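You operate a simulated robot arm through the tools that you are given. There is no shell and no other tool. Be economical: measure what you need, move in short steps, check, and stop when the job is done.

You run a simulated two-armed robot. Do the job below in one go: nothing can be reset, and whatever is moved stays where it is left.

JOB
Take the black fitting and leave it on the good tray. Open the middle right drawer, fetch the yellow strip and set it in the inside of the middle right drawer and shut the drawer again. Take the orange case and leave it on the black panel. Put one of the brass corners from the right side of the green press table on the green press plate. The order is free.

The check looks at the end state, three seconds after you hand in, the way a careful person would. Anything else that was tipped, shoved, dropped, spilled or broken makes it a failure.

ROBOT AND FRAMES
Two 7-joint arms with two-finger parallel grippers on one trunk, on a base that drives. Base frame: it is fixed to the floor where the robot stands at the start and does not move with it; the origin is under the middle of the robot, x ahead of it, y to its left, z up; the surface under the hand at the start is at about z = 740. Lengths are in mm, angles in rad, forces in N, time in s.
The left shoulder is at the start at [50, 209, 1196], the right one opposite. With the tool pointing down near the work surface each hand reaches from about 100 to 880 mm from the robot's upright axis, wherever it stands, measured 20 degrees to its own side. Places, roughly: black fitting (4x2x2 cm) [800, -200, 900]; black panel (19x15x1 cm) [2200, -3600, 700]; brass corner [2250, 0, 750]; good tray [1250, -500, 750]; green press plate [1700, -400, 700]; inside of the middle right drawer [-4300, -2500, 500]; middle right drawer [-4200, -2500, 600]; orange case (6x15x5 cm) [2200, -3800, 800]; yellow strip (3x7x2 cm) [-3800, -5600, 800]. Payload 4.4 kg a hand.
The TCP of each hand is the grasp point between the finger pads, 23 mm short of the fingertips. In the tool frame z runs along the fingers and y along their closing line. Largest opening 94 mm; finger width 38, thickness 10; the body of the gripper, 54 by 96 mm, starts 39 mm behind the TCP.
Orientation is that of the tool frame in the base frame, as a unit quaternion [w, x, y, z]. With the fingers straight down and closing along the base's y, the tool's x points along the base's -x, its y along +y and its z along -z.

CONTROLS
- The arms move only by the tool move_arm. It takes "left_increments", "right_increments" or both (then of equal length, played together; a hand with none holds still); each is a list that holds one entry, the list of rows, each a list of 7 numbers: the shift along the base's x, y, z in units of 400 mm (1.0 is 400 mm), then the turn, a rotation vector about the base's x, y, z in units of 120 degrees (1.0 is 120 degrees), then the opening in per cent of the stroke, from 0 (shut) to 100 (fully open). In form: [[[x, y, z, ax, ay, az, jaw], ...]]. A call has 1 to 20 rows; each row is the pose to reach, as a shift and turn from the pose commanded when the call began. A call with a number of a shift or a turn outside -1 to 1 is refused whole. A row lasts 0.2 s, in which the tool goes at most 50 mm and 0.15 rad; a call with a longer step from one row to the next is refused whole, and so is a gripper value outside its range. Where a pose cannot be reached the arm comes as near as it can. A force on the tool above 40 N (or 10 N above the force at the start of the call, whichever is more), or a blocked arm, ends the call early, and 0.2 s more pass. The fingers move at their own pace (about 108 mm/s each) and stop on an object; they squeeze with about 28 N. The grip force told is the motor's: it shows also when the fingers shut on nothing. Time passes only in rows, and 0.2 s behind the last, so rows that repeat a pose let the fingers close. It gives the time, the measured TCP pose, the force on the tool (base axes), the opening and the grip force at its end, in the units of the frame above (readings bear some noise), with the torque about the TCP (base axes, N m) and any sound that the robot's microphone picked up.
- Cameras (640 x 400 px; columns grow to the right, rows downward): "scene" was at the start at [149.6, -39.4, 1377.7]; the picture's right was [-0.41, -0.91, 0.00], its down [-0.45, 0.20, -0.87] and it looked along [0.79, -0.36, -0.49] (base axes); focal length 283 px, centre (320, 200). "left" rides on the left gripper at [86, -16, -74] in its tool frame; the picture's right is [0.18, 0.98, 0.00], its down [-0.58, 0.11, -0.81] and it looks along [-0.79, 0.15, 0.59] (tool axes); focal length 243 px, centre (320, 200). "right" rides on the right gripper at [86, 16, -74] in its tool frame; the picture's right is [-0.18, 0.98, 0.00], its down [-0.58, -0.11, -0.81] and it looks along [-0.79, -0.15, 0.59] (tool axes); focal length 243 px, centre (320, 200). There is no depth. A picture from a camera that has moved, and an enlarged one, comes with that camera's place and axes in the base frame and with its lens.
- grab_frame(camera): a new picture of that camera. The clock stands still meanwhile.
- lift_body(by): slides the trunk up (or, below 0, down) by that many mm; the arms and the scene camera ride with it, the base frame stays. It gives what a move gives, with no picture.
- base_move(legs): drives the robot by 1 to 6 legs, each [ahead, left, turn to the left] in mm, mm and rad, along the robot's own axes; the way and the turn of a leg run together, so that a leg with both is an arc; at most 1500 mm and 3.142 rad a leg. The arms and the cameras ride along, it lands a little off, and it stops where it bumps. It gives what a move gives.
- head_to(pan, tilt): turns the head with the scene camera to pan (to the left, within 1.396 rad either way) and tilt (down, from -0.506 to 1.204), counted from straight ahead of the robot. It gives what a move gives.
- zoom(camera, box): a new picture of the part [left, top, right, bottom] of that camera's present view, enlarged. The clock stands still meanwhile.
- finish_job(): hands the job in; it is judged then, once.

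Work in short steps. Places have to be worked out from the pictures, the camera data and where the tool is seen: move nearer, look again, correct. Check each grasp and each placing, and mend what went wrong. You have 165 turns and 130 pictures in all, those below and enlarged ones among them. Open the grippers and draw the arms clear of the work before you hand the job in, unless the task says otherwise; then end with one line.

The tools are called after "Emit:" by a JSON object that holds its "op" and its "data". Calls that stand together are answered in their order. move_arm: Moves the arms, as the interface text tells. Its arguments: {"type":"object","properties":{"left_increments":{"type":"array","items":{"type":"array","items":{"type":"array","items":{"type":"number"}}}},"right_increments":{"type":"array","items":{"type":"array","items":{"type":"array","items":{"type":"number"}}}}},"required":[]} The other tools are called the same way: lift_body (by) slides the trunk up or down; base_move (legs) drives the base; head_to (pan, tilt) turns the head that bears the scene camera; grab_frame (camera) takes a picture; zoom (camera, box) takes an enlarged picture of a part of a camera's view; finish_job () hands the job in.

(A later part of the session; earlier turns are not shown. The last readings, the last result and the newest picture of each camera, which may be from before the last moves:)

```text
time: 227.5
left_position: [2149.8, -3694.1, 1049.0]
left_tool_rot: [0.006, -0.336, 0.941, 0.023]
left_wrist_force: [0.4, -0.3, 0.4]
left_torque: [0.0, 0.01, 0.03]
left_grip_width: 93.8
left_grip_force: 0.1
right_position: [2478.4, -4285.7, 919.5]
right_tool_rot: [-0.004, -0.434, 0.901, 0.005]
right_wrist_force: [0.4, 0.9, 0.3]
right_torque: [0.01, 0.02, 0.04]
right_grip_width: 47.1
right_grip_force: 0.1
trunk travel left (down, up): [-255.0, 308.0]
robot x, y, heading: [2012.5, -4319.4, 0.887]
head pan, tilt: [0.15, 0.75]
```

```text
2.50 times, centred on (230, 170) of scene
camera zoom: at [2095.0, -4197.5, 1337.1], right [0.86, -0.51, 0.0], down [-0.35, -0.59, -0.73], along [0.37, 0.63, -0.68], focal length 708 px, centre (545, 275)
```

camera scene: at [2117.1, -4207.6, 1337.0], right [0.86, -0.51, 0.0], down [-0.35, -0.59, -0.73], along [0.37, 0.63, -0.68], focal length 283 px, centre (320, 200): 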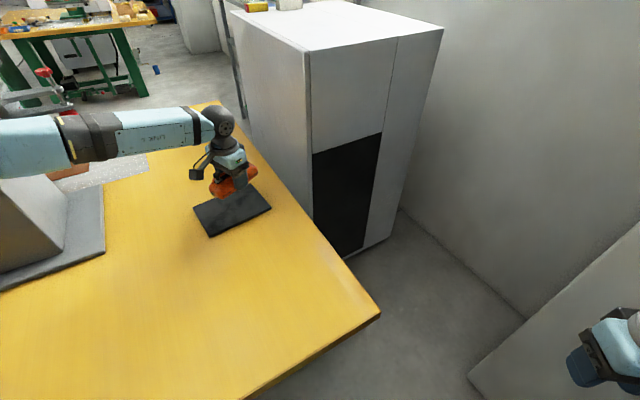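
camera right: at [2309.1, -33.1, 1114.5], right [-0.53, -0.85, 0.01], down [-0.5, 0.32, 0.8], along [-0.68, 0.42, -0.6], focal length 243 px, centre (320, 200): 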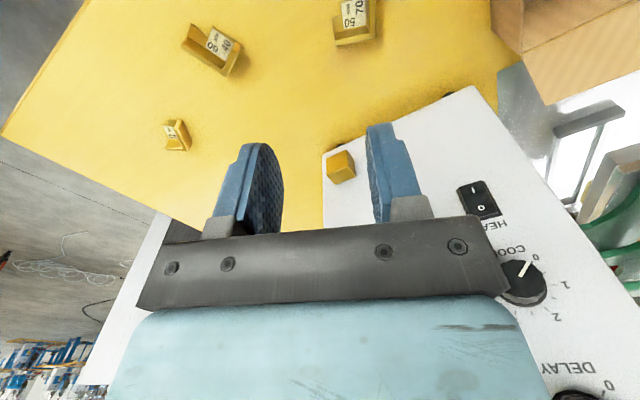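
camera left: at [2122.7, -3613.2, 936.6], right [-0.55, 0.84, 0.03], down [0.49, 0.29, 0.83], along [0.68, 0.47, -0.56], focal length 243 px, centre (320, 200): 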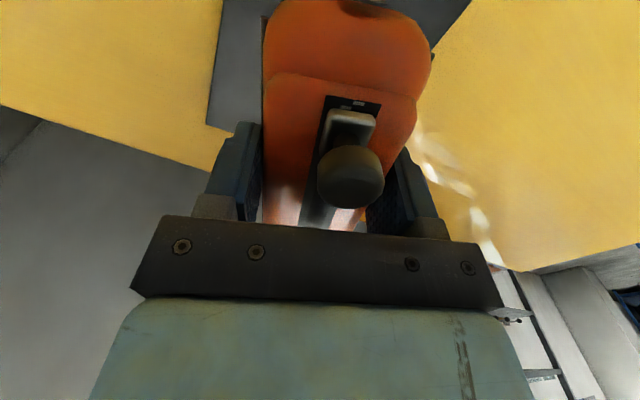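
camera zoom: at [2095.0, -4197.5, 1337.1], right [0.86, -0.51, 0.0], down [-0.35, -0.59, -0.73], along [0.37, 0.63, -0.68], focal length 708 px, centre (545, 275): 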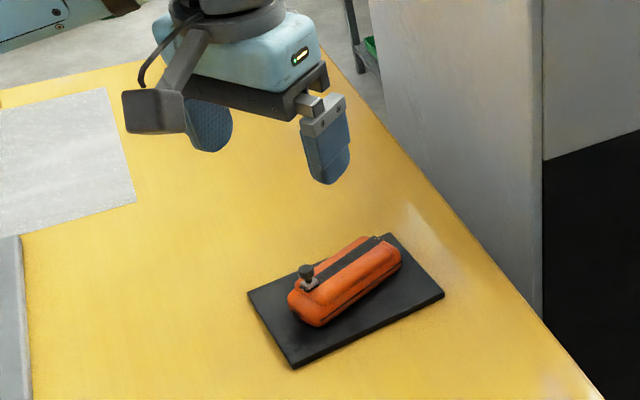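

Orange case is on the panel. Retract the left arm to a carry pose, turn to face -x, and head west out of the corridor.

Emit:
{"op": "move_arm", "data": {"left_increments": [[[-0.08, -0.06, 0.02, 0, 0, 0.02, 100], [-0.16, -0.12, 0.04, 0, 0, 0.04, 100], [-0.24, -0.18, 0.06, 0, 0, 0.06, 100], [-0.32, -0.24, 0.08, 0, 0, 0.08, 100], [-0.4, -0.3, 0.08, 0, 0, 0.1, 100], [-0.48, -0.36, 0.08, 0, 0, 0.1, 100]]]}}

Emit:
{"op": "base_move", "data": {"legs": [[-150, 0, 0], [0, 0, 2.25], [1500, 0, 0], [1500, 0, 0]]}}

Emit:
{"op": "head_to", "data": {"pan": 0.0, "tilt": 0.2}}

Emit:
{"op": "grab_frame", "data": {"camera": "scene"}}

```text
time: 228.9
left_position: [1957.2, -3838.2, 1079.8]
left_tool_rot: [0.006, -0.432, 0.902, 0.023]
left_wrist_force: [-0.6, -0.3, -0.1]
left_torque: [0.01, -0.03, 0.03]
left_grip_width: 94.0
left_grip_force: 0.2
right_position: [2477.3, -4285.2, 919.1]
right_tool_rot: [-0.003, -0.435, 0.901, 0.005]
right_wrist_force: [-0.2, -0.1, -0.3]
right_torque: [0.01, 0.02, 0.0]
right_grip_width: 47.1
right_grip_force: 0.0
trunk travel left (down, up): [-255.0, 308.0]
robot x, y, heading: [2015.9, -4315.8, 0.89]
head pan, tilt: [0.15, 0.75]
```

```text
time: 246.4
left_position: [-656.0, -4893.5, 1084.6]
left_tool_rot: [0.027, 0.999, 0.043, -0.02]
left_wrist_force: [-0.9, -0.2, -0.4]
left_torque: [0.0, -0.03, -0.02]
left_grip_width: 94.2
left_grip_force: 0.0
right_position: [-690.8, -4207.5, 918.7]
right_tool_rot: [0.008, 0.999, 0.042, -0.001]
right_wrist_force: [-0.8, -0.5, -0.6]
right_torque: [0.01, -0.02, 0.04]
right_grip_width: 47.0
right_grip_force: 0.0
trunk travel left (down, up): [-255.0, 308.0]
robot x, y, heading: [-352.6, -4529.2, -3.067]
head pan, tilt: [0.15, 0.75]
stopped in leg 4: the robot was blocked; the commanded pose is now the measured one
```

```text
time: 247.4
left_position: [-654.6, -4893.4, 1086.7]
left_tool_rot: [0.026, 0.999, 0.04, -0.02]
left_wrist_force: [0.0, -0.9, 0.2]
left_torque: [0.02, 0.0, 0.02]
left_grip_width: 94.1
left_grip_force: 0.1
right_position: [-689.7, -4207.6, 920.3]
right_tool_rot: [0.008, 0.999, 0.04, -0.004]
right_wrist_force: [0.2, 1.2, -0.9]
right_torque: [0.0, -0.01, 0.01]
right_grip_width: 47.0
right_grip_force: 0.1
trunk travel left (down, up): [-255.0, 308.0]
robot x, y, heading: [-350.2, -4527.8, -3.074]
head pan, tilt: [0.0, 0.201]
```

```text
47 pictures are left
camera scene: at [-501.3, -4534.4, 1388.2], right [-0.07, 1.0, -0.01], down [0.19, 0.01, -0.98], along [-0.98, -0.07, -0.19], focal length 283 px, centre (320, 200)
```

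scene: 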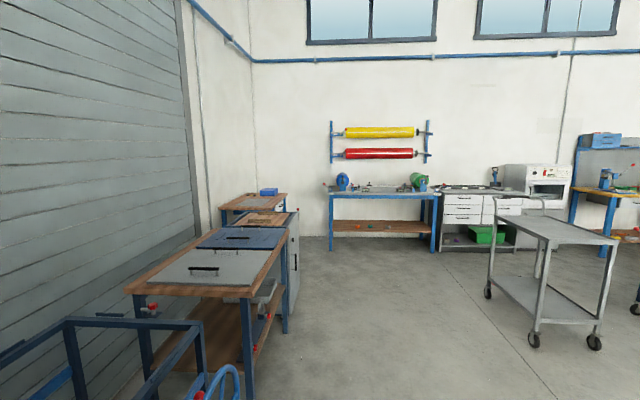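

I was blocked by something low in front-left (a blue frame). Look at it.

Emit:
{"op": "head_to", "data": {"pan": 0.5, "tilt": 0.8}}

Emit:
{"op": "grab_frame", "data": {"camera": "scene"}}

```text
time: 248.4
left_position: [-655.9, -4892.8, 1085.3]
left_tool_rot: [0.026, 0.999, 0.041, -0.02]
left_wrist_force: [-0.7, 0.3, 0.2]
left_torque: [0.02, -0.01, 0.0]
left_grip_width: 94.0
left_grip_force: 0.0
right_position: [-689.6, -4205.9, 920.8]
right_tool_rot: [0.009, 0.999, 0.041, -0.002]
right_wrist_force: [-0.6, -0.1, -0.3]
right_torque: [0.0, 0.03, 0.01]
right_grip_width: 47.2
right_grip_force: 0.0
trunk travel left (down, up): [-255.0, 308.0]
robot x, y, heading: [-351.8, -4529.9, -3.075]
head pan, tilt: [0.499, 0.799]
```

```text
46 pictures are left
camera scene: at [-476.9, -4571.3, 1334.7], right [-0.54, 0.84, 0.0], down [0.6, 0.38, -0.71], along [-0.59, -0.38, -0.71], focal length 283 px, centre (320, 200)
```

scene: 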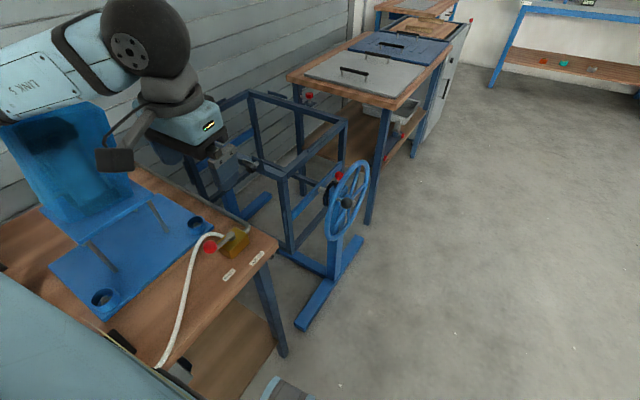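

Back away the way I came, then strafe right (+y) to clear that bench, and look again.

Emit:
{"op": "base_move", "data": {"legs": [[-150, 0, 0], [0, -700, -0.07]]}}

Emit:
{"op": "grab_frame", "data": {"camera": "scene"}}

```text
time: 255.9
left_position: [-562.9, -4161.6, 1078.9]
left_tool_rot: [0.022, 1.0, 0.003, -0.016]
left_wrist_force: [0.0, 0.6, -0.6]
left_torque: [0.03, -0.01, 0.0]
left_grip_width: 93.8
left_grip_force: 0.0
right_position: [-543.7, -3472.9, 920.1]
right_tool_rot: [0.005, 1.0, 0.003, 0.002]
right_wrist_force: [-0.2, -0.2, 1.0]
right_torque: [0.02, -0.02, 0.0]
right_grip_width: 47.1
right_grip_force: 0.1
trunk travel left (down, up): [-255.0, 308.0]
robot x, y, heading: [-222.7, -3816.8, 3.139]
head pan, tilt: [0.499, 0.799]
```

```text
45 pictures are left
camera scene: at [-362.7, -3856.0, 1333.0], right [-0.47, 0.88, 0.0], down [0.63, 0.34, -0.7], along [-0.61, -0.33, -0.72], focal length 283 px, centre (320, 200)
```

scene: 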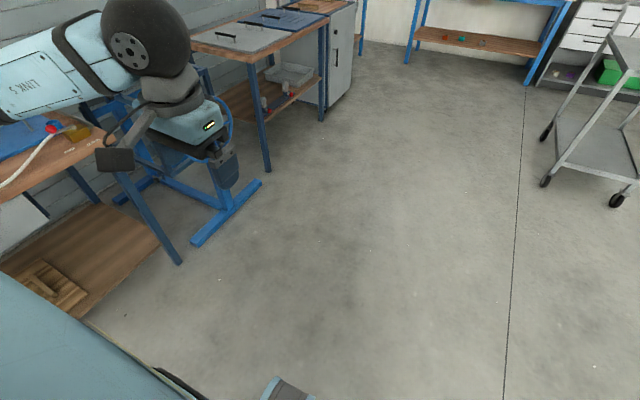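

Inspect the bench I bumped for damage.

Emit:
{"op": "head_to", "data": {"pan": 1.2, "tilt": 0.45}}

Emit:
{"op": "grab_frame", "data": {"camera": "scene"}}

```text
time: 257.0
left_position: [-563.2, -4159.5, 1078.7]
left_tool_rot: [0.022, 1.0, 0.004, -0.015]
left_wrist_force: [0.3, -0.1, -0.2]
left_torque: [0.01, 0.0, 0.02]
left_grip_width: 94.1
left_grip_force: 0.0
right_position: [-542.8, -3473.1, 920.1]
right_tool_rot: [0.005, 1.0, 0.003, 0.001]
right_wrist_force: [0.5, -0.7, 0.1]
right_torque: [0.02, -0.03, 0.01]
right_grip_width: 46.7
right_grip_force: 0.0
trunk travel left (down, up): [-255.0, 308.0]
robot x, y, heading: [-224.4, -3813.1, 3.134]
head pan, tilt: [1.201, 0.45]
```

```text
44 pictures are left
camera scene: at [-325.4, -3903.2, 1363.4], right [-0.93, 0.37, 0.0], down [0.16, 0.41, -0.9], along [-0.33, -0.84, -0.44], focal length 283 px, centre (320, 200)
```

scene: 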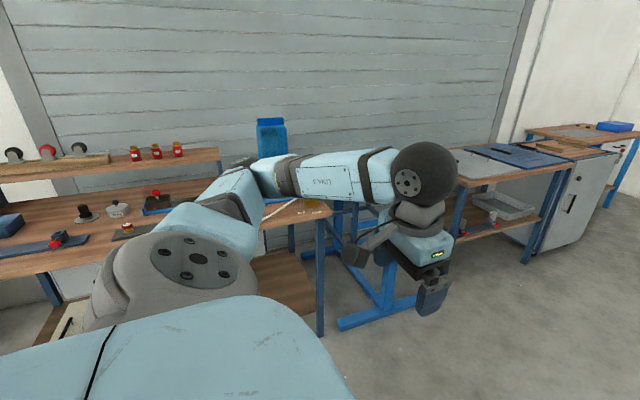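

The bench appears intact. Drive west along y≈-3900 between the cabinets and the trolley.

Emit:
{"op": "base_move", "data": {"legs": [[1500, 80, 0], [1000, 0, 0]]}}

Emit:
{"op": "head_to", "data": {"pan": 0.0, "tilt": 0.35}}

Emit:
{"op": "grab_frame", "data": {"camera": "scene"}}

```text
refused: leg 1 is longer than a leg can be; nothing moved
```

```text
time: 258.4
left_position: [-562.7, -4160.8, 1080.7]
left_tool_rot: [0.022, 1.0, 0.003, -0.016]
left_wrist_force: [0.2, 0.7, -0.5]
left_torque: [0.0, 0.02, 0.0]
left_grip_width: 94.0
left_grip_force: 0.0
right_position: [-543.1, -3473.1, 920.2]
right_tool_rot: [0.005, 1.0, 0.003, 0.002]
right_wrist_force: [-0.7, -0.3, 0.3]
right_torque: [0.02, -0.02, -0.01]
right_grip_width: 46.9
right_grip_force: 0.1
trunk travel left (down, up): [-255.0, 308.0]
robot x, y, heading: [-226.6, -3818.8, 3.134]
head pan, tilt: [0.0, 0.351]
```

```text
43 pictures are left
camera scene: at [-384.8, -3817.4, 1372.6], right [0.0, 1.0, 0.0], down [0.34, 0.0, -0.94], along [-0.94, 0.0, -0.34], focal length 283 px, centre (320, 200)
```

scene: 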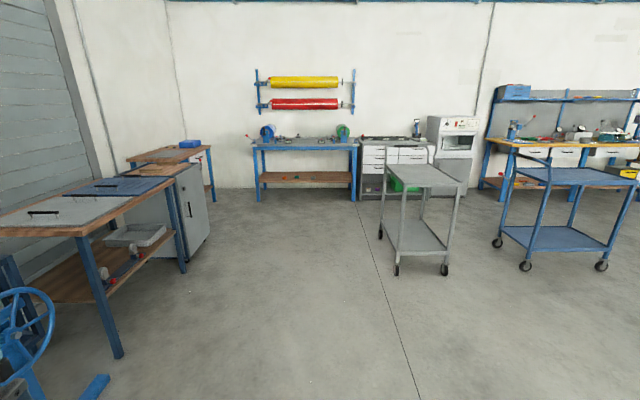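

Route is clear; drive forward 2400 mm.

Emit:
{"op": "base_move", "data": {"legs": [[1400, 0, 0], [1000, 0, 0]]}}

Emit:
{"op": "head_to", "data": {"pan": 0.6, "tilt": 0.45}}

Emit:
{"op": "grab_frame", "data": {"camera": "scene"}}

Emit:
{"op": "head_to", "data": {"pan": -0.6, "tilt": 0.45}}

Emit:
{"op": "grab_frame", "data": {"camera": "scene"}}

```text
time: 270.2
left_position: [-2975.2, -4081.4, 1079.5]
left_tool_rot: [0.021, 0.999, -0.019, -0.016]
left_wrist_force: [0.2, -0.6, -1.1]
left_torque: [0.01, -0.04, 0.0]
left_grip_width: 94.0
left_grip_force: 0.2
right_position: [-2926.5, -3393.2, 919.0]
right_tool_rot: [0.005, 1.0, -0.018, 0.002]
right_wrist_force: [-0.4, 0.5, -0.1]
right_torque: [0.02, -0.01, 0.02]
right_grip_width: 46.8
right_grip_force: 0.1
trunk travel left (down, up): [-255.0, 308.0]
robot x, y, heading: [-2617.8, -3749.8, 3.089]
head pan, tilt: [0.0, 0.351]
```

```text
time: 271.2
left_position: [-2975.0, -4080.5, 1079.3]
left_tool_rot: [0.021, 0.999, -0.019, -0.016]
left_wrist_force: [-0.6, 0.1, 0.0]
left_torque: [0.03, -0.02, 0.04]
left_grip_width: 94.0
left_grip_force: 0.1
right_position: [-2926.4, -3394.2, 919.6]
right_tool_rot: [0.005, 1.0, -0.018, 0.002]
right_wrist_force: [-0.4, 0.0, 0.3]
right_torque: [-0.02, -0.01, -0.02]
right_grip_width: 46.8
right_grip_force: 0.1
trunk travel left (down, up): [-255.0, 308.0]
robot x, y, heading: [-2620.7, -3749.2, 3.098]
head pan, tilt: [0.6, 0.45]
```

```text
42 pictures are left
camera scene: at [-2767.5, -3797.6, 1363.4], right [-0.52, 0.85, 0.0], down [0.37, 0.23, -0.9], along [-0.77, -0.47, -0.44], focal length 283 px, centre (320, 200)
```

scene: 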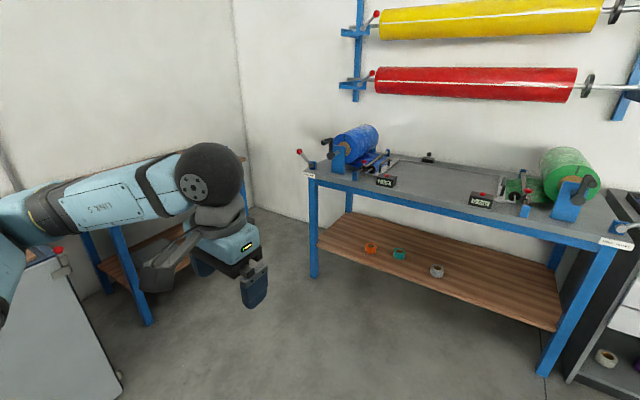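

```text
time: 272.6
left_position: [-2974.6, -4081.8, 1079.1]
left_tool_rot: [0.021, 0.999, -0.019, -0.016]
left_wrist_force: [0.3, 0.2, 0.7]
left_torque: [-0.02, 0.01, 0.0]
left_grip_width: 93.9
left_grip_force: 0.1
right_position: [-2925.5, -3394.7, 918.5]
right_tool_rot: [0.005, 1.0, -0.019, 0.001]
right_wrist_force: [0.4, 0.8, 0.7]
right_torque: [0.0, 0.01, 0.01]
right_grip_width: 46.9
right_grip_force: 0.1
trunk travel left (down, up): [-255.0, 308.0]
robot x, y, heading: [-2623.5, -3752.9, 3.096]
head pan, tilt: [-0.6, 0.45]
```

```text
41 pictures are left
camera scene: at [-2762.6, -3694.0, 1363.4], right [0.6, 0.8, 0.0], down [0.35, -0.26, -0.9], along [-0.72, 0.54, -0.44], focal length 283 px, centre (320, 200)
```

scene: 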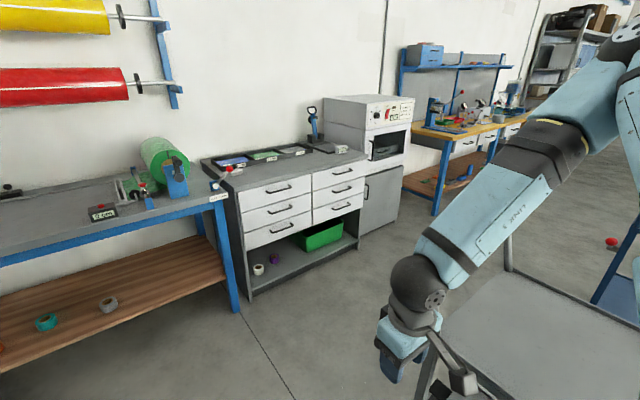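

Drawers seen (right column middle handle ~[-3980,-2616,640]). First the strip: turn to face -y, strafe right and drive to the corner table.

Emit:
{"op": "base_move", "data": {"legs": [[0, 0, 1.615], [0, -1000, 0], [850, 0, 0]]}}

Emit:
{"op": "head_to", "data": {"pan": 0.0, "tilt": 0.55}}

Emit:
{"op": "grab_frame", "data": {"camera": "scene"}}

```text
time: 287.9
left_position: [-3291.7, -4469.0, 1079.4]
left_tool_rot: [0.026, 0.703, 0.711, 0.004]
left_wrist_force: [0.8, -0.5, 0.3]
left_torque: [0.01, 0.01, 0.01]
left_grip_width: 94.0
left_grip_force: 0.0
right_position: [-3978.0, -4444.2, 916.8]
right_tool_rot: [-0.004, 0.704, 0.71, 0.011]
right_wrist_force: [0.8, 0.3, 0.2]
right_torque: [0.03, -0.02, 0.04]
right_grip_width: 47.1
right_grip_force: 0.0
trunk travel left (down, up): [-255.0, 308.0]
robot x, y, heading: [-3635.4, -4128.7, -1.574]
head pan, tilt: [-0.6, 0.45]
stopped in leg 3: the force on the tool passed its limit at 101 N (the readings are from after the stop); the commanded pose is now the measured one
```

```text
time: 288.9
left_position: [-3290.7, -4467.0, 1079.2]
left_tool_rot: [0.027, 0.704, 0.71, 0.004]
left_wrist_force: [-0.6, 0.1, 0.5]
left_torque: [-0.01, 0.01, 0.01]
left_grip_width: 94.0
left_grip_force: 0.0
right_position: [-3977.9, -4445.0, 918.8]
right_tool_rot: [-0.003, 0.705, 0.71, 0.011]
right_wrist_force: [0.3, -0.1, 0.8]
right_torque: [0.04, 0.01, -0.01]
right_grip_width: 46.9
right_grip_force: 0.1
trunk travel left (down, up): [-255.0, 308.0]
robot x, y, heading: [-3634.9, -4129.8, -1.574]
head pan, tilt: [0.0, 0.55]
```

```text
40 pictures are left
camera scene: at [-3638.0, -4289.6, 1354.4], right [-1.0, 0.0, 0.0], down [0.0, 0.52, -0.85], along [0.0, -0.85, -0.52], focal length 283 px, centre (320, 200)
```

scene: 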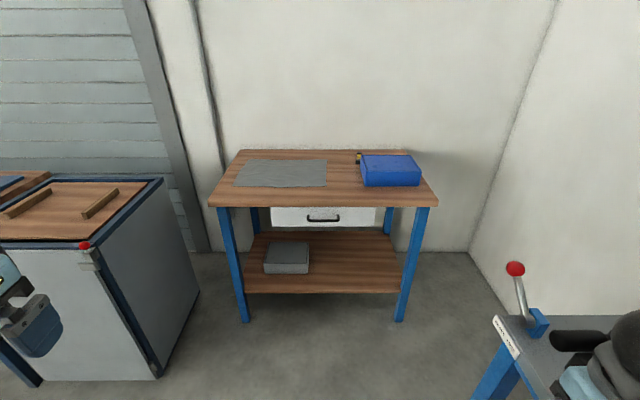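

The right hand bumped something on the roll bench. Look to the right.

Emit:
{"op": "head_to", "data": {"pan": -0.9, "tilt": 0.6}}

Emit:
{"op": "grab_frame", "data": {"camera": "scene"}}

Emit:
{"op": "grab_frame", "data": {"camera": "right"}}

```text
time: 290.1
left_position: [-3290.2, -4469.2, 1079.4]
left_tool_rot: [0.027, 0.704, 0.709, 0.005]
left_wrist_force: [-0.4, -0.2, -0.3]
left_torque: [0.04, -0.01, -0.03]
left_grip_width: 94.0
left_grip_force: 0.0
right_position: [-3978.2, -4444.1, 917.9]
right_tool_rot: [-0.004, 0.704, 0.71, 0.011]
right_wrist_force: [0.1, 0.8, 0.7]
right_torque: [-0.02, 0.01, 0.0]
right_grip_width: 46.9
right_grip_force: 0.0
trunk travel left (down, up): [-255.0, 308.0]
robot x, y, heading: [-3639.6, -4128.5, -1.57]
head pan, tilt: [-0.901, 0.6]
```

```text
39 pictures are left
camera scene: at [-3707.1, -4254.6, 1349.9], right [-0.62, 0.78, 0.0], down [0.44, 0.35, -0.83], along [-0.65, -0.51, -0.56], focal length 283 px, centre (320, 200)
```

scene: 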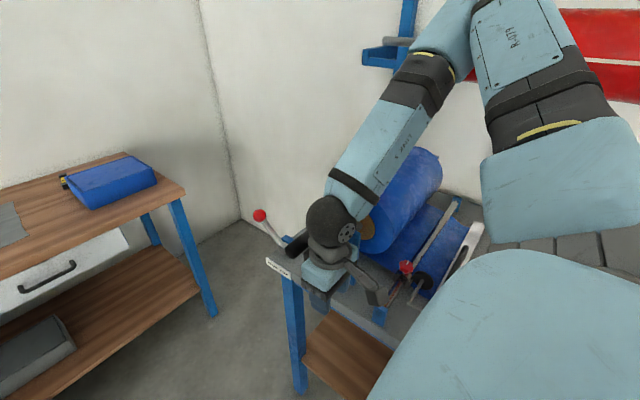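

```text
38 pictures are left
camera right: at [-3963.0, -4359.5, 994.3], right [0.98, -0.17, 0.01], down [-0.11, -0.6, 0.79], along [-0.13, -0.78, -0.61], focal length 243 px, centre (320, 200)
```

right: 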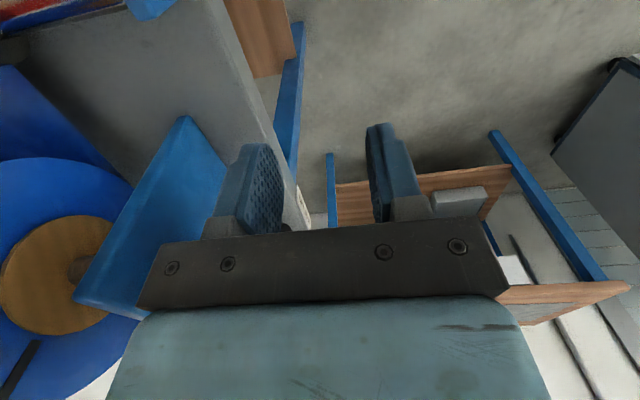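

It touched a fixed roll bracket. Back off, raise and pull in the right hand.

Emit:
{"op": "base_move", "data": {"legs": [[-200, 0, 0]]}}

Emit:
{"op": "move_arm", "data": {"right_increments": [[[0.05, 0, 0.1, 0, 0, 0, 40], [0.1, 0, 0.2, 0, 0, 0, 40], [0.15, 0, 0.3, 0, 0, 0, 40], [0.2, 0, 0.4, 0, 0, 0, 40], [0.25, 0, 0.5, 0, 0, 0, 40], [0.3, 0.0, 0.55, 0, 0, 0, 40]]]}}

Emit:
{"op": "head_to", "data": {"pan": -0.3, "tilt": 0.5}}

Emit:
{"op": "grab_frame", "data": {"camera": "scene"}}

```text
time: 291.6
left_position: [-3289.6, -4266.5, 1079.6]
left_tool_rot: [0.028, 0.703, 0.711, 0.005]
left_wrist_force: [0.0, 0.1, 0.8]
left_torque: [0.0, 0.02, -0.03]
left_grip_width: 93.8
left_grip_force: 0.0
right_position: [-3978.0, -4246.0, 917.6]
right_tool_rot: [-0.003, 0.702, 0.712, 0.01]
right_wrist_force: [1.0, 0.6, -0.2]
right_torque: [-0.03, 0.0, -0.02]
right_grip_width: 46.9
right_grip_force: 0.0
trunk travel left (down, up): [-255.0, 308.0]
robot x, y, heading: [-3632.4, -3930.8, -1.57]
head pan, tilt: [-0.901, 0.6]
```

```text
time: 293.1
left_position: [-3288.9, -4268.1, 1078.4]
left_tool_rot: [0.026, 0.702, 0.712, 0.004]
left_wrist_force: [-0.7, -0.6, 1.1]
left_torque: [0.05, 0.03, -0.03]
left_grip_width: 94.0
left_grip_force: 0.0
right_position: [-3855.7, -4246.7, 1139.8]
right_tool_rot: [-0.004, 0.702, 0.712, 0.01]
right_wrist_force: [-0.1, -0.2, 0.7]
right_torque: [0.01, 0.02, -0.02]
right_grip_width: 37.6
right_grip_force: 0.0
right hand out of reach, approached as far as the arm can: row 1, 2, 3, 4
trunk travel left (down, up): [-255.0, 308.0]
robot x, y, heading: [-3640.3, -3934.5, -1.567]
head pan, tilt: [-0.901, 0.6]
```

```text
time: 294.1
left_position: [-3288.9, -4268.1, 1079.4]
left_tool_rot: [0.026, 0.703, 0.711, 0.004]
left_wrist_force: [0.4, -0.6, -0.4]
left_torque: [-0.01, -0.03, 0.0]
left_grip_width: 93.9
left_grip_force: 0.0
right_position: [-3857.3, -4244.9, 1140.0]
right_tool_rot: [-0.003, 0.702, 0.712, 0.01]
right_wrist_force: [-0.3, 0.2, 0.0]
right_torque: [0.02, -0.01, 0.0]
right_grip_width: 37.5
right_grip_force: 0.1
trunk travel left (down, up): [-255.0, 308.0]
robot x, y, heading: [-3640.1, -3931.4, -1.568]
head pan, tilt: [-0.3, 0.499]
```

```text
37 pictures are left
camera scene: at [-3664.4, -4087.3, 1358.9], right [-0.96, 0.29, 0.0], down [0.14, 0.46, -0.88], along [-0.26, -0.84, -0.48], focal length 283 px, centre (320, 200)
```

scene: 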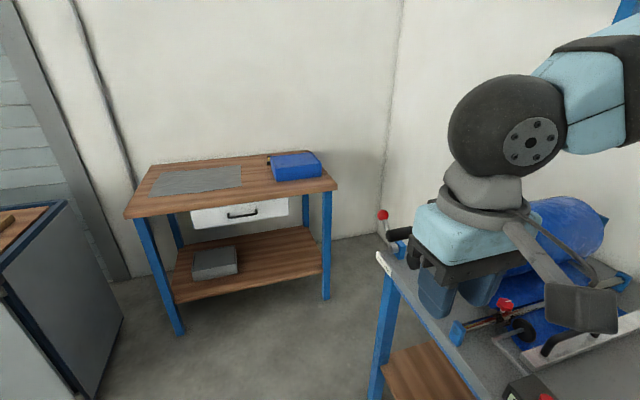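

Hand now clear of the bench (x -3857). Drive forward 900 mm and turn right 0.45 rad, so the strip is in the left arm's sector.

Emit:
{"op": "base_move", "data": {"legs": [[900, 0, 0], [0, 0, -0.45]]}}

Emit:
{"op": "head_to", "data": {"pan": 0.25, "tilt": 0.6}}

Emit:
{"op": "grab_frame", "data": {"camera": "scene"}}

```text
time: 300.1
left_position: [-3464.9, -5285.7, 1079.2]
left_tool_rot: [0.027, 0.842, 0.539, -0.002]
left_wrist_force: [0.3, -0.1, -0.6]
left_torque: [0.0, -0.01, 0.0]
left_grip_width: 94.0
left_grip_force: 0.1
right_position: [-3966.8, -5023.1, 1139.6]
right_tool_rot: [-0.001, 0.842, 0.539, 0.011]
right_wrist_force: [-0.7, 0.0, 0.3]
right_torque: [-0.01, 0.01, 0.0]
right_grip_width: 37.5
right_grip_force: 0.1
trunk travel left (down, up): [-255.0, 308.0]
robot x, y, heading: [-3633.9, -4836.1, -2.01]
head pan, tilt: [-0.3, 0.499]
```

```text
time: 301.1
left_position: [-3463.3, -5285.9, 1080.0]
left_tool_rot: [0.026, 0.841, 0.54, -0.001]
left_wrist_force: [0.2, -0.3, -0.8]
left_torque: [0.02, 0.01, -0.01]
left_grip_width: 94.4
left_grip_force: 0.1
right_position: [-3966.7, -5021.8, 1140.5]
right_tool_rot: [-0.001, 0.842, 0.54, 0.011]
right_wrist_force: [0.9, -0.4, -0.2]
right_torque: [-0.01, -0.03, -0.03]
right_grip_width: 37.4
right_grip_force: 0.0
trunk travel left (down, up): [-255.0, 308.0]
robot x, y, heading: [-3630.9, -4832.8, -2.015]
head pan, tilt: [0.25, 0.6]
```

```text
36 pictures are left
camera scene: at [-3679.5, -4982.2, 1349.9], right [-0.98, 0.19, 0.0], down [0.11, 0.55, -0.83], along [-0.16, -0.81, -0.56], focal length 283 px, centre (320, 200)
```

scene: 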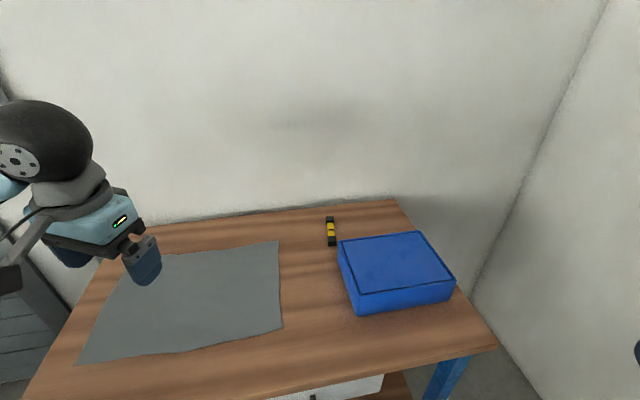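

Zoom on the strip.

Emit:
{"op": "zoom", "data": {"camera": "scene", "box": [290, 195, 390, 265]}}

```text
5.71 times, centred on (340, 230) of scene
camera zoom: at [-3679.5, -4982.2, 1349.9], right [-0.98, 0.19, 0.0], down [0.11, 0.55, -0.83], along [-0.16, -0.81, -0.56], focal length 1618 px, centre (206, 29)
```

zoom: 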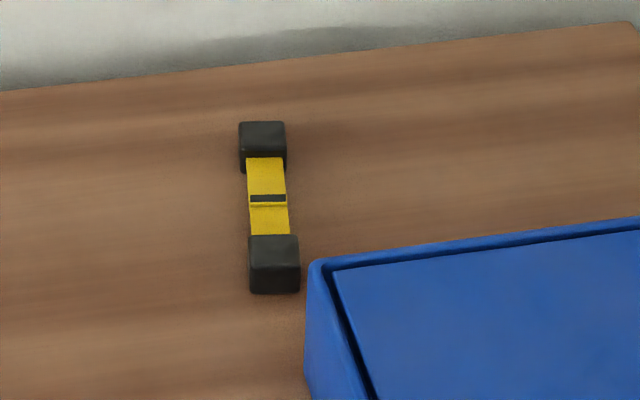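

Strip at about [-3837,-5615,797], axis ~11° off y. Move the base a bit nearer (away from the box side) for reach.

Emit:
{"op": "base_move", "data": {"legs": [[90, -78, 0]]}}

Emit:
{"op": "move_arm", "data": {"left_increments": [[[-0.07, -0.04, 0, 0, 0, 0.03, 60], [-0.14, -0.08, 0, 0, 0, 0.06, 60], [-0.21, -0.12, 0, 0, 0, 0.09, 60], [-0.28, -0.17, 0, 0, 0, 0.12, 60], [-0.35, -0.22, -0.02, 0, 0, 0.12, 60], [-0.42, -0.28, -0.04, 0, 0, 0.12, 60], [-0.48, -0.34, -0.08, 0, 0, 0.12, 60], [-0.54, -0.4, -0.12, 0, 0, 0.12, 60], [-0.6, -0.46, -0.16, 0, 0, 0.12, 60], [-0.64, -0.52, -0.22, 0, 0, 0.12, 60], [-0.66, -0.57, -0.28, 0, 0, 0.12, 60], [-0.66, -0.62, -0.34, 0, 0, 0.12, 60]]]}}

Emit:
{"op": "grab_frame", "data": {"camera": "left"}}

```text
time: 302.4
left_position: [-3569.5, -5333.9, 1079.1]
left_tool_rot: [0.026, 0.842, 0.539, -0.001]
left_wrist_force: [0.1, -0.1, -0.3]
left_torque: [0.01, -0.03, 0.02]
left_grip_width: 94.0
left_grip_force: 0.0
right_position: [-4075.2, -5070.9, 1138.6]
right_tool_rot: [0.0, 0.841, 0.54, 0.011]
right_wrist_force: [-0.3, -0.3, -0.5]
right_torque: [0.01, -0.02, 0.02]
right_grip_width: 37.5
right_grip_force: 0.2
trunk travel left (down, up): [-255.0, 308.0]
robot x, y, heading: [-3743.5, -4879.9, -2.01]
head pan, tilt: [0.25, 0.6]
```

```text
time: 305.0
left_position: [-3835.1, -5580.2, 943.1]
left_tool_rot: [0.026, 0.768, 0.64, 0.002]
left_wrist_force: [0.0, -0.5, -0.1]
left_torque: [0.01, 0.0, 0.02]
left_grip_width: 56.5
left_grip_force: 0.1
right_position: [-4074.8, -5069.0, 1139.7]
right_tool_rot: [-0.001, 0.841, 0.541, 0.011]
right_wrist_force: [-0.1, -0.1, -0.5]
right_torque: [0.01, 0.02, 0.0]
right_grip_width: 37.7
right_grip_force: 0.1
trunk travel left (down, up): [-255.0, 308.0]
robot x, y, heading: [-3744.2, -4881.6, -2.015]
head pan, tilt: [0.25, 0.6]
```

```text
34 pictures are left
camera left: at [-3836.1, -5489.7, 1014.6], right [1.0, 0.01, 0.04], down [-0.03, -0.56, 0.83], along [0.03, -0.83, -0.56], focal length 243 px, centre (320, 200)
```

left: 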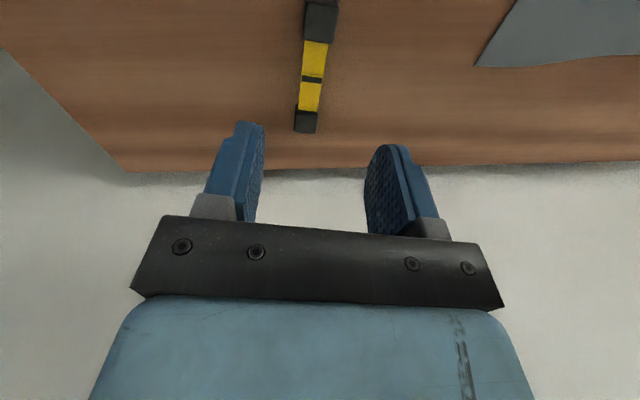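

Strip centre refined [-3833,-5612]. Move over and descend with guard.

Emit:
{"op": "move_arm", "data": {"left_increments": [[[0.005, -0.04, -0.06, 0, 0, 0.01, 60], [0.005, -0.075, -0.14, 0, 0, 0.02, 60], [0.005, -0.077, -0.22, 0, 0, 0.02, 60], [0.005, -0.077, -0.28, 0, 0, 0.02, 60], [0.005, -0.077, -0.31, 0, 0, 0.02, 60], [0.005, -0.077, -0.325, 0, 0, 0.02, 60]]]}}

Emit:
{"op": "grab_frame", "data": {"camera": "left"}}

```text
time: 306.4
left_position: [-3832.8, -5612.4, 813.0]
left_tool_rot: [0.027, 0.753, 0.657, 0.002]
left_wrist_force: [0.4, -0.2, 0.7]
left_torque: [0.0, 0.02, 0.01]
left_grip_width: 56.1
left_grip_force: 0.1
right_position: [-4074.3, -5069.7, 1138.9]
right_tool_rot: [-0.001, 0.842, 0.54, 0.011]
right_wrist_force: [-0.4, 0.3, 0.3]
right_torque: [0.04, 0.0, 0.02]
right_grip_width: 37.5
right_grip_force: 0.0
trunk travel left (down, up): [-255.0, 308.0]
robot x, y, heading: [-3739.5, -4879.1, -2.008]
head pan, tilt: [0.25, 0.6]
```

```text
33 pictures are left
camera left: at [-3838.8, -5521.5, 884.9], right [1.0, 0.05, 0.04], down [0.0, -0.56, 0.83], along [0.06, -0.83, -0.56], focal length 243 px, centre (320, 200)
```

left: 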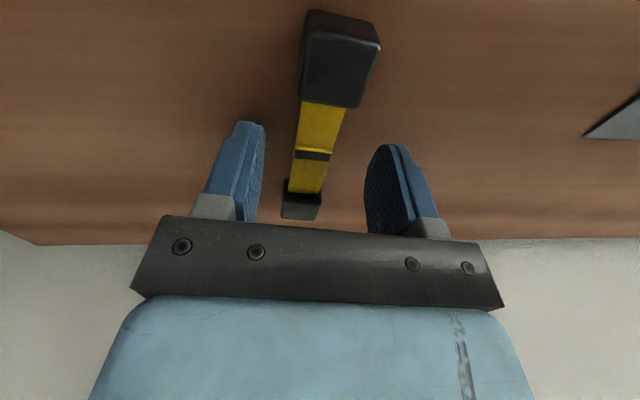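

Well aligned. Lower a little more with guard, then close.

Emit:
{"op": "move_arm", "data": {"left_increments": [[[0, 0, -0.01, 0, 0, 0, 60], [0, 0, -0.02, 0, 0, 0, 60], [0, 0, -0.03, 0, 0, 0, 60], [0, 0, -0.04, 0, 0, 0, 60]]]}}

```text
time: 307.4
left_position: [-3833.5, -5610.8, 805.3]
left_tool_rot: [0.028, 0.753, 0.657, -0.003]
left_wrist_force: [0.0, -3.1, 34.6]
left_torque: [0.66, 1.08, -0.03]
left_grip_width: 55.4
left_grip_force: 0.0
right_position: [-4074.4, -5066.4, 1141.0]
right_tool_rot: [0.0, 0.842, 0.54, 0.009]
right_wrist_force: [0.3, 0.3, 0.2]
right_torque: [0.0, 0.0, -0.02]
right_grip_width: 37.7
right_grip_force: 0.0
trunk travel left (down, up): [-255.0, 308.0]
robot x, y, heading: [-3742.1, -4879.3, -2.011]
head pan, tilt: [0.25, 0.6]
```

Table contact (top ≈781). Ease up slightly, close, then lift.

Emit:
{"op": "move_arm", "data": {"left_increments": [[[0, 0, 0.008, 0, 0, 0, 60], [0, 0, 0.008, 0, 0, 0, 0], [0, 0, 0.008, 0, 0, 0, 0], [0, 0, 0.008, 0, 0, 0, 0], [0, 0, 0.05, 0, 0, 0, 0], [0, 0, 0.12, 0, 0, 0, 0], [0, 0, 0.22, 0, 0, 0, 0], [0, 0, 0.32, 0, 0, 0, 0]]]}}

Emit:
{"op": "grab_frame", "data": {"camera": "left"}}

```text
time: 309.2
left_position: [-3830.5, -5612.9, 926.2]
left_tool_rot: [0.028, 0.753, 0.657, 0.003]
left_wrist_force: [-0.1, 0.3, -0.8]
left_torque: [0.02, 0.04, 0.03]
left_grip_width: 19.2
left_grip_force: 28.4
right_position: [-4074.5, -5068.6, 1139.2]
right_tool_rot: [-0.001, 0.842, 0.54, 0.011]
right_wrist_force: [1.0, 0.9, -1.2]
right_torque: [-0.02, 0.0, -0.01]
right_grip_width: 37.7
right_grip_force: 0.0
trunk travel left (down, up): [-255.0, 308.0]
robot x, y, heading: [-3740.4, -4876.7, -2.011]
head pan, tilt: [0.25, 0.6]
```

```text
32 pictures are left
camera left: at [-3836.5, -5523.0, 997.6], right [1.0, 0.05, 0.04], down [0.0, -0.56, 0.83], along [0.06, -0.83, -0.56], focal length 243 px, centre (320, 200)
```

left: 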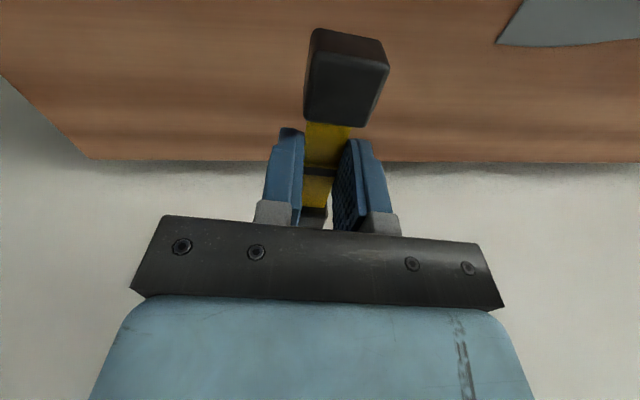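

Strip held (19 mm). Retract the left arm, back out, turn to face -x, and strafe to the drawers.

Emit:
{"op": "move_arm", "data": {"left_increments": [[[0.02, 0.02, 0.1, 0, 0, 0, 0], [0.06, 0.07, 0.18, 0, 0, -0.02, 0], [0.13, 0.14, 0.24, 0, 0, -0.04, 0], [0.2, 0.21, 0.3, 0, 0, -0.06, 0], [0.27, 0.28, 0.36, 0, 0, -0.08, 0], [0.34, 0.35, 0.4, 0, 0, -0.1, 0], [0.41, 0.42, 0.44, 0, 0, -0.12, 0], [0.48, 0.49, 0.46, 0, 0, -0.12, 0], [0.55, 0.56, 0.46, 0, 0, -0.12, 0], [0.6, 0.62, 0.46, 0, 0, -0.12, 0], [0.65, 0.68, 0.46, 0, 0, -0.12, 0]]]}}

Emit:
{"op": "base_move", "data": {"legs": [[-600, 0, 0], [0, 0, -1.13], [0, -1480, 0], [0, -500, 0]]}}

Emit:
{"op": "head_to", "data": {"pan": 0.3, "tilt": 0.75}}

Emit:
{"op": "grab_frame", "data": {"camera": "scene"}}

```text
time: 311.6
left_position: [-3571.3, -5337.6, 1110.0]
left_tool_rot: [0.027, 0.83, 0.557, -0.001]
left_wrist_force: [-0.4, -0.1, -1.0]
left_torque: [-0.01, -0.01, 0.04]
left_grip_width: 19.1
left_grip_force: 28.0
right_position: [-4072.8, -5068.8, 1140.0]
right_tool_rot: [0.0, 0.842, 0.54, 0.011]
right_wrist_force: [0.4, 0.0, 0.4]
right_torque: [-0.01, 0.04, -0.01]
right_grip_width: 37.5
right_grip_force: 0.1
trunk travel left (down, up): [-255.0, 308.0]
robot x, y, heading: [-3742.4, -4882.1, -2.012]
head pan, tilt: [0.25, 0.6]
```

```text
time: 335.3
left_position: [-3790.2, -2662.1, 1108.1]
left_tool_rot: [0.022, 1.0, 0.011, -0.016]
left_wrist_force: [-0.4, -0.2, -1.2]
left_torque: [0.01, 0.0, -0.02]
left_grip_width: 19.3
left_grip_force: 28.0
right_position: [-3743.8, -2095.3, 1139.3]
right_tool_rot: [0.006, 1.0, -0.01, 0.009]
right_wrist_force: [0.0, -0.2, -0.8]
right_torque: [0.03, 0.03, 0.0]
right_grip_width: 37.6
right_grip_force: 0.1
trunk travel left (down, up): [-255.0, 308.0]
robot x, y, heading: [-3435.9, -2323.4, 3.111]
head pan, tilt: [0.25, 0.6]
```

```text
time: 336.0
left_position: [-3791.3, -2662.1, 1108.9]
left_tool_rot: [0.023, 1.0, 0.011, -0.015]
left_wrist_force: [-0.1, -0.1, -0.5]
left_torque: [-0.01, 0.0, 0.03]
left_grip_width: 19.2
left_grip_force: 28.4
right_position: [-3743.6, -2095.3, 1138.8]
right_tool_rot: [0.005, 1.0, -0.01, 0.01]
right_wrist_force: [1.1, 0.3, -0.3]
right_torque: [0.01, 0.01, 0.0]
right_grip_width: 37.7
right_grip_force: 0.1
trunk travel left (down, up): [-255.0, 308.0]
robot x, y, heading: [-3436.6, -2326.6, 3.107]
head pan, tilt: [0.3, 0.75]
```

```text
31 pictures are left
camera scene: at [-3584.7, -2347.3, 1337.0], right [-0.27, 0.96, 0.0], down [0.66, 0.18, -0.73], along [-0.71, -0.19, -0.68], focal length 283 px, centre (320, 200)
```

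scene: 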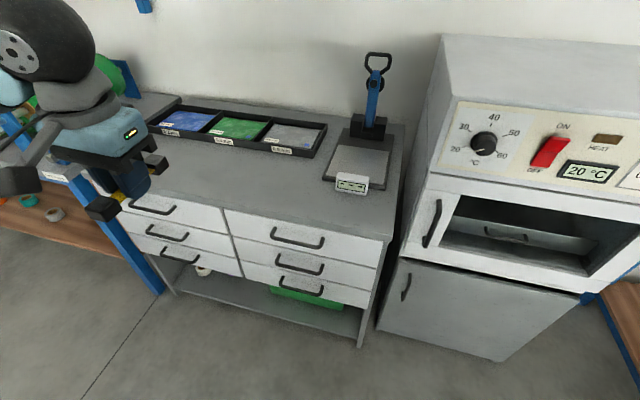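

Middle-right handle triangulates to ≈[-4062,-2545,594]; counter top ≈767. I'll lay the strip on the free counter space at [-4150,-2600] so the left hand can open the drawer.

Emit:
{"op": "move_arm", "data": {"left_increments": [[[-0.09, 0.02, -0.05, 0, 0, 0, 0], [-0.18, 0.04, -0.1, 0, 0, 0, 0], [-0.27, 0.06, -0.15, 0, 0, 0, 0], [-0.36, 0.08, -0.2, 0, 0, 0, 0], [-0.45, 0.1, -0.25, 0, 0, 0, 0], [-0.54, 0.12, -0.3, 0, 0, 0, 0], [-0.63, 0.14, -0.36, 0, 0, 0, 0], [-0.72, 0.15, -0.42, 0, 0, 0, 0], [-0.8, 0.155, -0.5, 0, 0, 0, 0], [-0.88, 0.155, -0.58, 0, 0, 0, 0], [-0.9, 0.155, -0.67, 0, 0, 0, 0], [-0.9, 0.155, -0.74, 0, 0, 0, 0]]]}}

Emit:
{"op": "grab_frame", "data": {"camera": "scene"}}

```text
time: 338.6
left_position: [-4152.8, -2599.4, 824.9]
left_tool_rot: [0.019, 1.0, 0.01, -0.018]
left_wrist_force: [17.8, 0.4, 16.9]
left_torque: [0.3, -0.72, -0.3]
left_grip_width: 19.1
left_grip_force: 28.2
right_position: [-3744.2, -2094.5, 1139.9]
right_tool_rot: [0.006, 1.0, -0.01, 0.009]
right_wrist_force: [0.0, 0.8, 0.1]
right_torque: [0.0, -0.05, -0.02]
right_grip_width: 37.5
right_grip_force: 0.0
trunk travel left (down, up): [-255.0, 308.0]
robot x, y, heading: [-3436.1, -2325.3, 3.112]
head pan, tilt: [0.3, 0.75]
stopped in row 12 (left hand): the force on the tool passed its limit at 46 N (the readings are from after the stop); the commanded pose is now the measured one
```

```text
30 pictures are left
camera scene: at [-3582.9, -2347.2, 1337.4], right [-0.27, 0.96, 0.0], down [0.66, 0.18, -0.73], along [-0.71, -0.2, -0.68], focal length 283 px, centre (320, 200)
```

scene: 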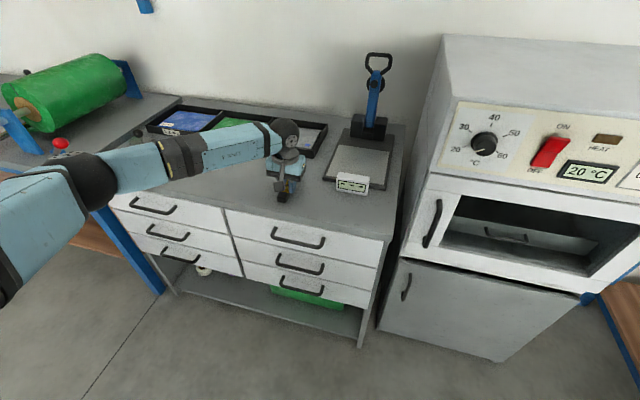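

Counter touched (top ≈798). Release the strip here, and rise.

Emit:
{"op": "move_arm", "data": {"left_increments": [[[0, 0, 0.004, 0, 0, 0, 0], [0, 0, 0.004, 0, 0, 0, 40], [0, 0, 0.004, 0, 0, 0, 40], [0, 0, 0.06, 0, 0, 0, 40], [0, 0, 0.16, 0, 0, 0, 40], [0.02, 0, 0.27, 0, 0, 0, 40], [0.08, 0, 0.36, 0, 0, 0, 40], [0.16, 0.0, 0.43, 0, 0, 0, 40], [0.25, 0.0, 0.45, 0, 0, 0, 40], [0.35, 0.0, 0.45, 0, 0, 0, 40], [0.45, 0.0, 0.45, 0, 0, 0, 40]]]}}

Emit:
{"op": "zoom", "data": {"camera": "scene", "box": [200, 150, 400, 320]}}

```text
time: 341.0
left_position: [-3973.9, -2601.5, 1002.2]
left_tool_rot: [0.019, 1.0, 0.012, -0.018]
left_wrist_force: [-0.1, -0.2, -1.1]
left_torque: [-0.02, -0.01, -0.01]
left_grip_width: 37.5
left_grip_force: 0.0
right_position: [-3743.6, -2095.3, 1138.6]
right_tool_rot: [0.005, 1.0, -0.01, 0.01]
right_wrist_force: [-0.1, 0.5, 0.0]
right_torque: [0.02, 0.04, 0.0]
right_grip_width: 37.8
right_grip_force: 0.1
trunk travel left (down, up): [-255.0, 308.0]
robot x, y, heading: [-3434.3, -2323.6, 3.11]
head pan, tilt: [0.3, 0.75]
```

```text
2.35 times, centred on (300, 235) of scene
camera zoom: at [-3583.8, -2347.9, 1337.1], right [-0.27, 0.96, 0.0], down [0.66, 0.18, -0.73], along [-0.71, -0.2, -0.68], focal length 666 px, centre (367, 118)
```

zoom: 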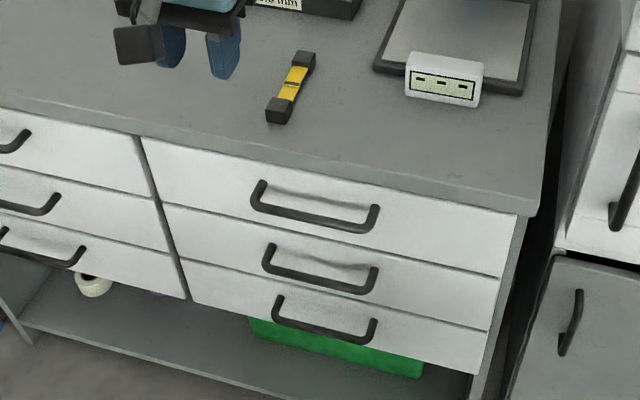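

The strip rests on the counter. Handle bar ≈[-4029,-2536,618]. Lower the trunk and rotate the left hand to point forward with vertical closing.

Emit:
{"op": "lift_body", "data": {"by": -200}}

Emit:
{"op": "move_arm", "data": {"left_increments": [[[0.04, 0.01, -0.02, 0.036, 0.036, 0.036, 40], [0.08, 0.02, -0.05, 0.072, 0.072, 0.072, 40], [0.11, 0.03, -0.08, 0.108, 0.108, 0.108, 40], [0.13, 0.04, -0.11, 0.144, 0.144, 0.144, 40], [0.14, 0.05, -0.14, 0.18, 0.18, 0.18, 40], [0.14, 0.06, -0.17, 0.216, 0.216, 0.216, 40], [0.14, 0.07, -0.2, 0.252, 0.252, 0.252, 40], [0.14, 0.08, -0.23, 0.288, 0.288, 0.288, 40], [0.14, 0.09, -0.26, 0.324, 0.324, 0.324, 40], [0.14, 0.1, -0.29, 0.36, 0.36, 0.36, 40], [0.14, 0.11, -0.32, 0.396, 0.396, 0.396, 40], [0.14, 0.12, -0.35, 0.432, 0.432, 0.432, 40], [0.14, 0.13, -0.38, 0.468, 0.468, 0.468, 40], [0.14, 0.14, -0.41, 0.504, 0.504, 0.504, 40], [0.14, 0.15, -0.44, 0.54, 0.54, 0.54, 40], [0.14, 0.163, -0.46, 0.577, 0.577, 0.577, 40], [0.14, 0.163, -0.46, 0.577, 0.577, 0.577, 40]]]}}

Emit:
{"op": "head_to", "data": {"pan": 0.3, "tilt": 0.7}}

Emit:
{"op": "grab_frame", "data": {"camera": "scene"}}

```text
time: 343.2
left_position: [-3974.6, -2600.0, 801.7]
left_tool_rot: [0.02, 1.0, 0.011, -0.018]
left_wrist_force: [0.2, 0.3, 0.0]
left_torque: [-0.02, 0.02, 0.0]
left_grip_width: 37.6
left_grip_force: 0.1
right_position: [-3745.9, -2095.3, 940.1]
right_tool_rot: [0.005, 1.0, -0.01, 0.01]
right_wrist_force: [-0.3, 0.8, 0.0]
right_torque: [-0.01, 0.01, 0.02]
right_grip_width: 38.0
right_grip_force: 0.0
trunk travel left (down, up): [-55.0, 508.0]
robot x, y, heading: [-3436.1, -2326.5, 3.116]
head pan, tilt: [0.3, 0.75]
```

```text
time: 347.0
left_position: [-3914.6, -2590.8, 604.5]
left_tool_rot: [-0.436, 0.592, 0.412, -0.538]
left_wrist_force: [0.0, 0.9, -0.1]
left_torque: [-0.01, -0.02, 0.02]
left_grip_width: 37.6
left_grip_force: 0.0
left hand out of reach, approached as far as the arm can: row 10, 11, 12, 13, 14
right_position: [-3744.8, -2093.1, 939.2]
right_tool_rot: [0.006, 1.0, -0.01, 0.011]
right_wrist_force: [-0.2, 0.7, -0.6]
right_torque: [-0.07, 0.01, 0.0]
right_grip_width: 37.7
right_grip_force: 0.0
trunk travel left (down, up): [-55.0, 508.0]
robot x, y, heading: [-3437.1, -2323.1, 3.112]
head pan, tilt: [0.3, 0.75]
stopped in row 17 (left hand): the arm was blocked; the commanded pose is now the measured one
```

```text
time: 347.6
left_position: [-3913.1, -2592.4, 603.2]
left_tool_rot: [-0.438, 0.591, 0.414, -0.536]
left_wrist_force: [-0.6, -0.6, -0.6]
left_torque: [-0.02, 0.0, 0.0]
left_grip_width: 37.6
left_grip_force: 0.1
right_position: [-3745.2, -2095.8, 939.8]
right_tool_rot: [0.004, 1.0, -0.009, 0.011]
right_wrist_force: [0.2, 0.5, 0.1]
right_torque: [-0.02, 0.0, -0.01]
right_grip_width: 37.4
right_grip_force: 0.0
trunk travel left (down, up): [-55.0, 508.0]
robot x, y, heading: [-3435.6, -2329.1, 3.115]
head pan, tilt: [0.3, 0.7]
```

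```text
28 pictures are left
camera scene: at [-3587.9, -2350.3, 1141.0], right [-0.27, 0.96, 0.0], down [0.62, 0.17, -0.76], along [-0.74, -0.2, -0.65], focal length 283 px, centre (320, 200)
```

scene: 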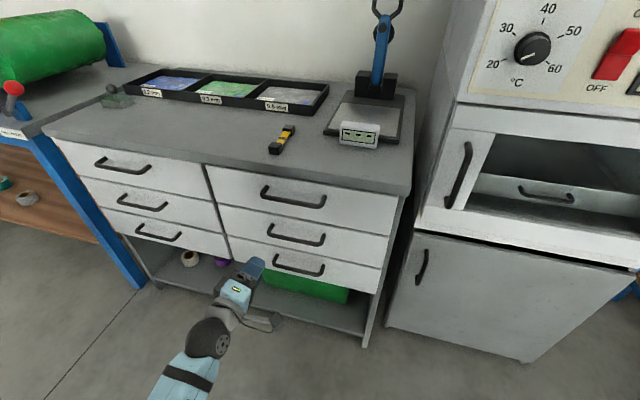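

Hand is nearly in the wanted forward pose (16° roll off, fine). Look through the left hand camera for the handles.

Emit:
{"op": "grab_frame", "data": {"camera": "left"}}

Emit:
{"op": "zoom", "data": {"camera": "scene", "box": [180, 170, 400, 340]}}

```text
27 pictures are left
camera left: at [-3831.9, -2510.5, 599.7], right [0.03, -0.09, -1.0], down [0.76, -0.65, 0.09], along [-0.65, -0.76, 0.05], focal length 243 px, centre (320, 200)
```

left: 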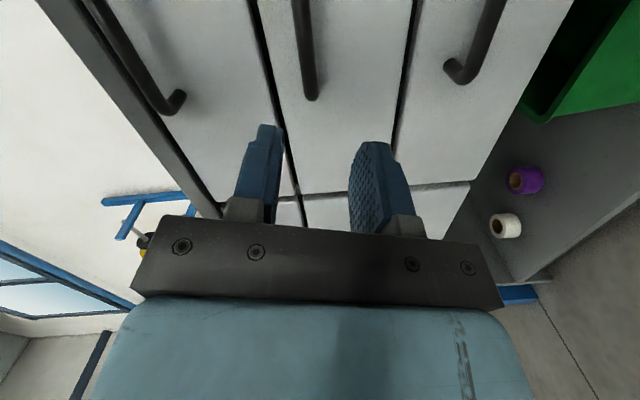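

```text
2.35 times, centred on (290, 255) of scene
camera zoom: at [-3587.9, -2350.3, 1141.0], right [-0.27, 0.96, 0.0], down [0.62, 0.17, -0.76], along [-0.74, -0.2, -0.65], focal length 666 px, centre (391, 71)
```

zoom: 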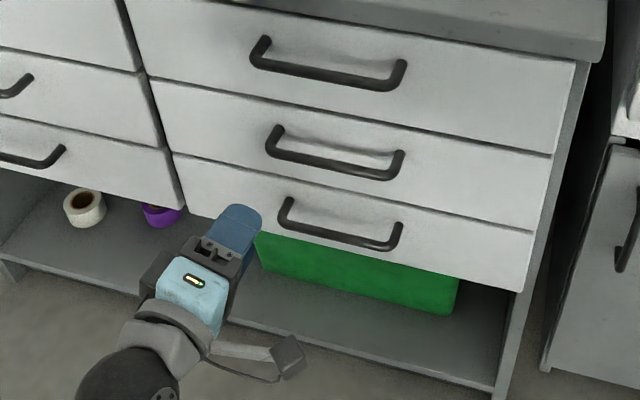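

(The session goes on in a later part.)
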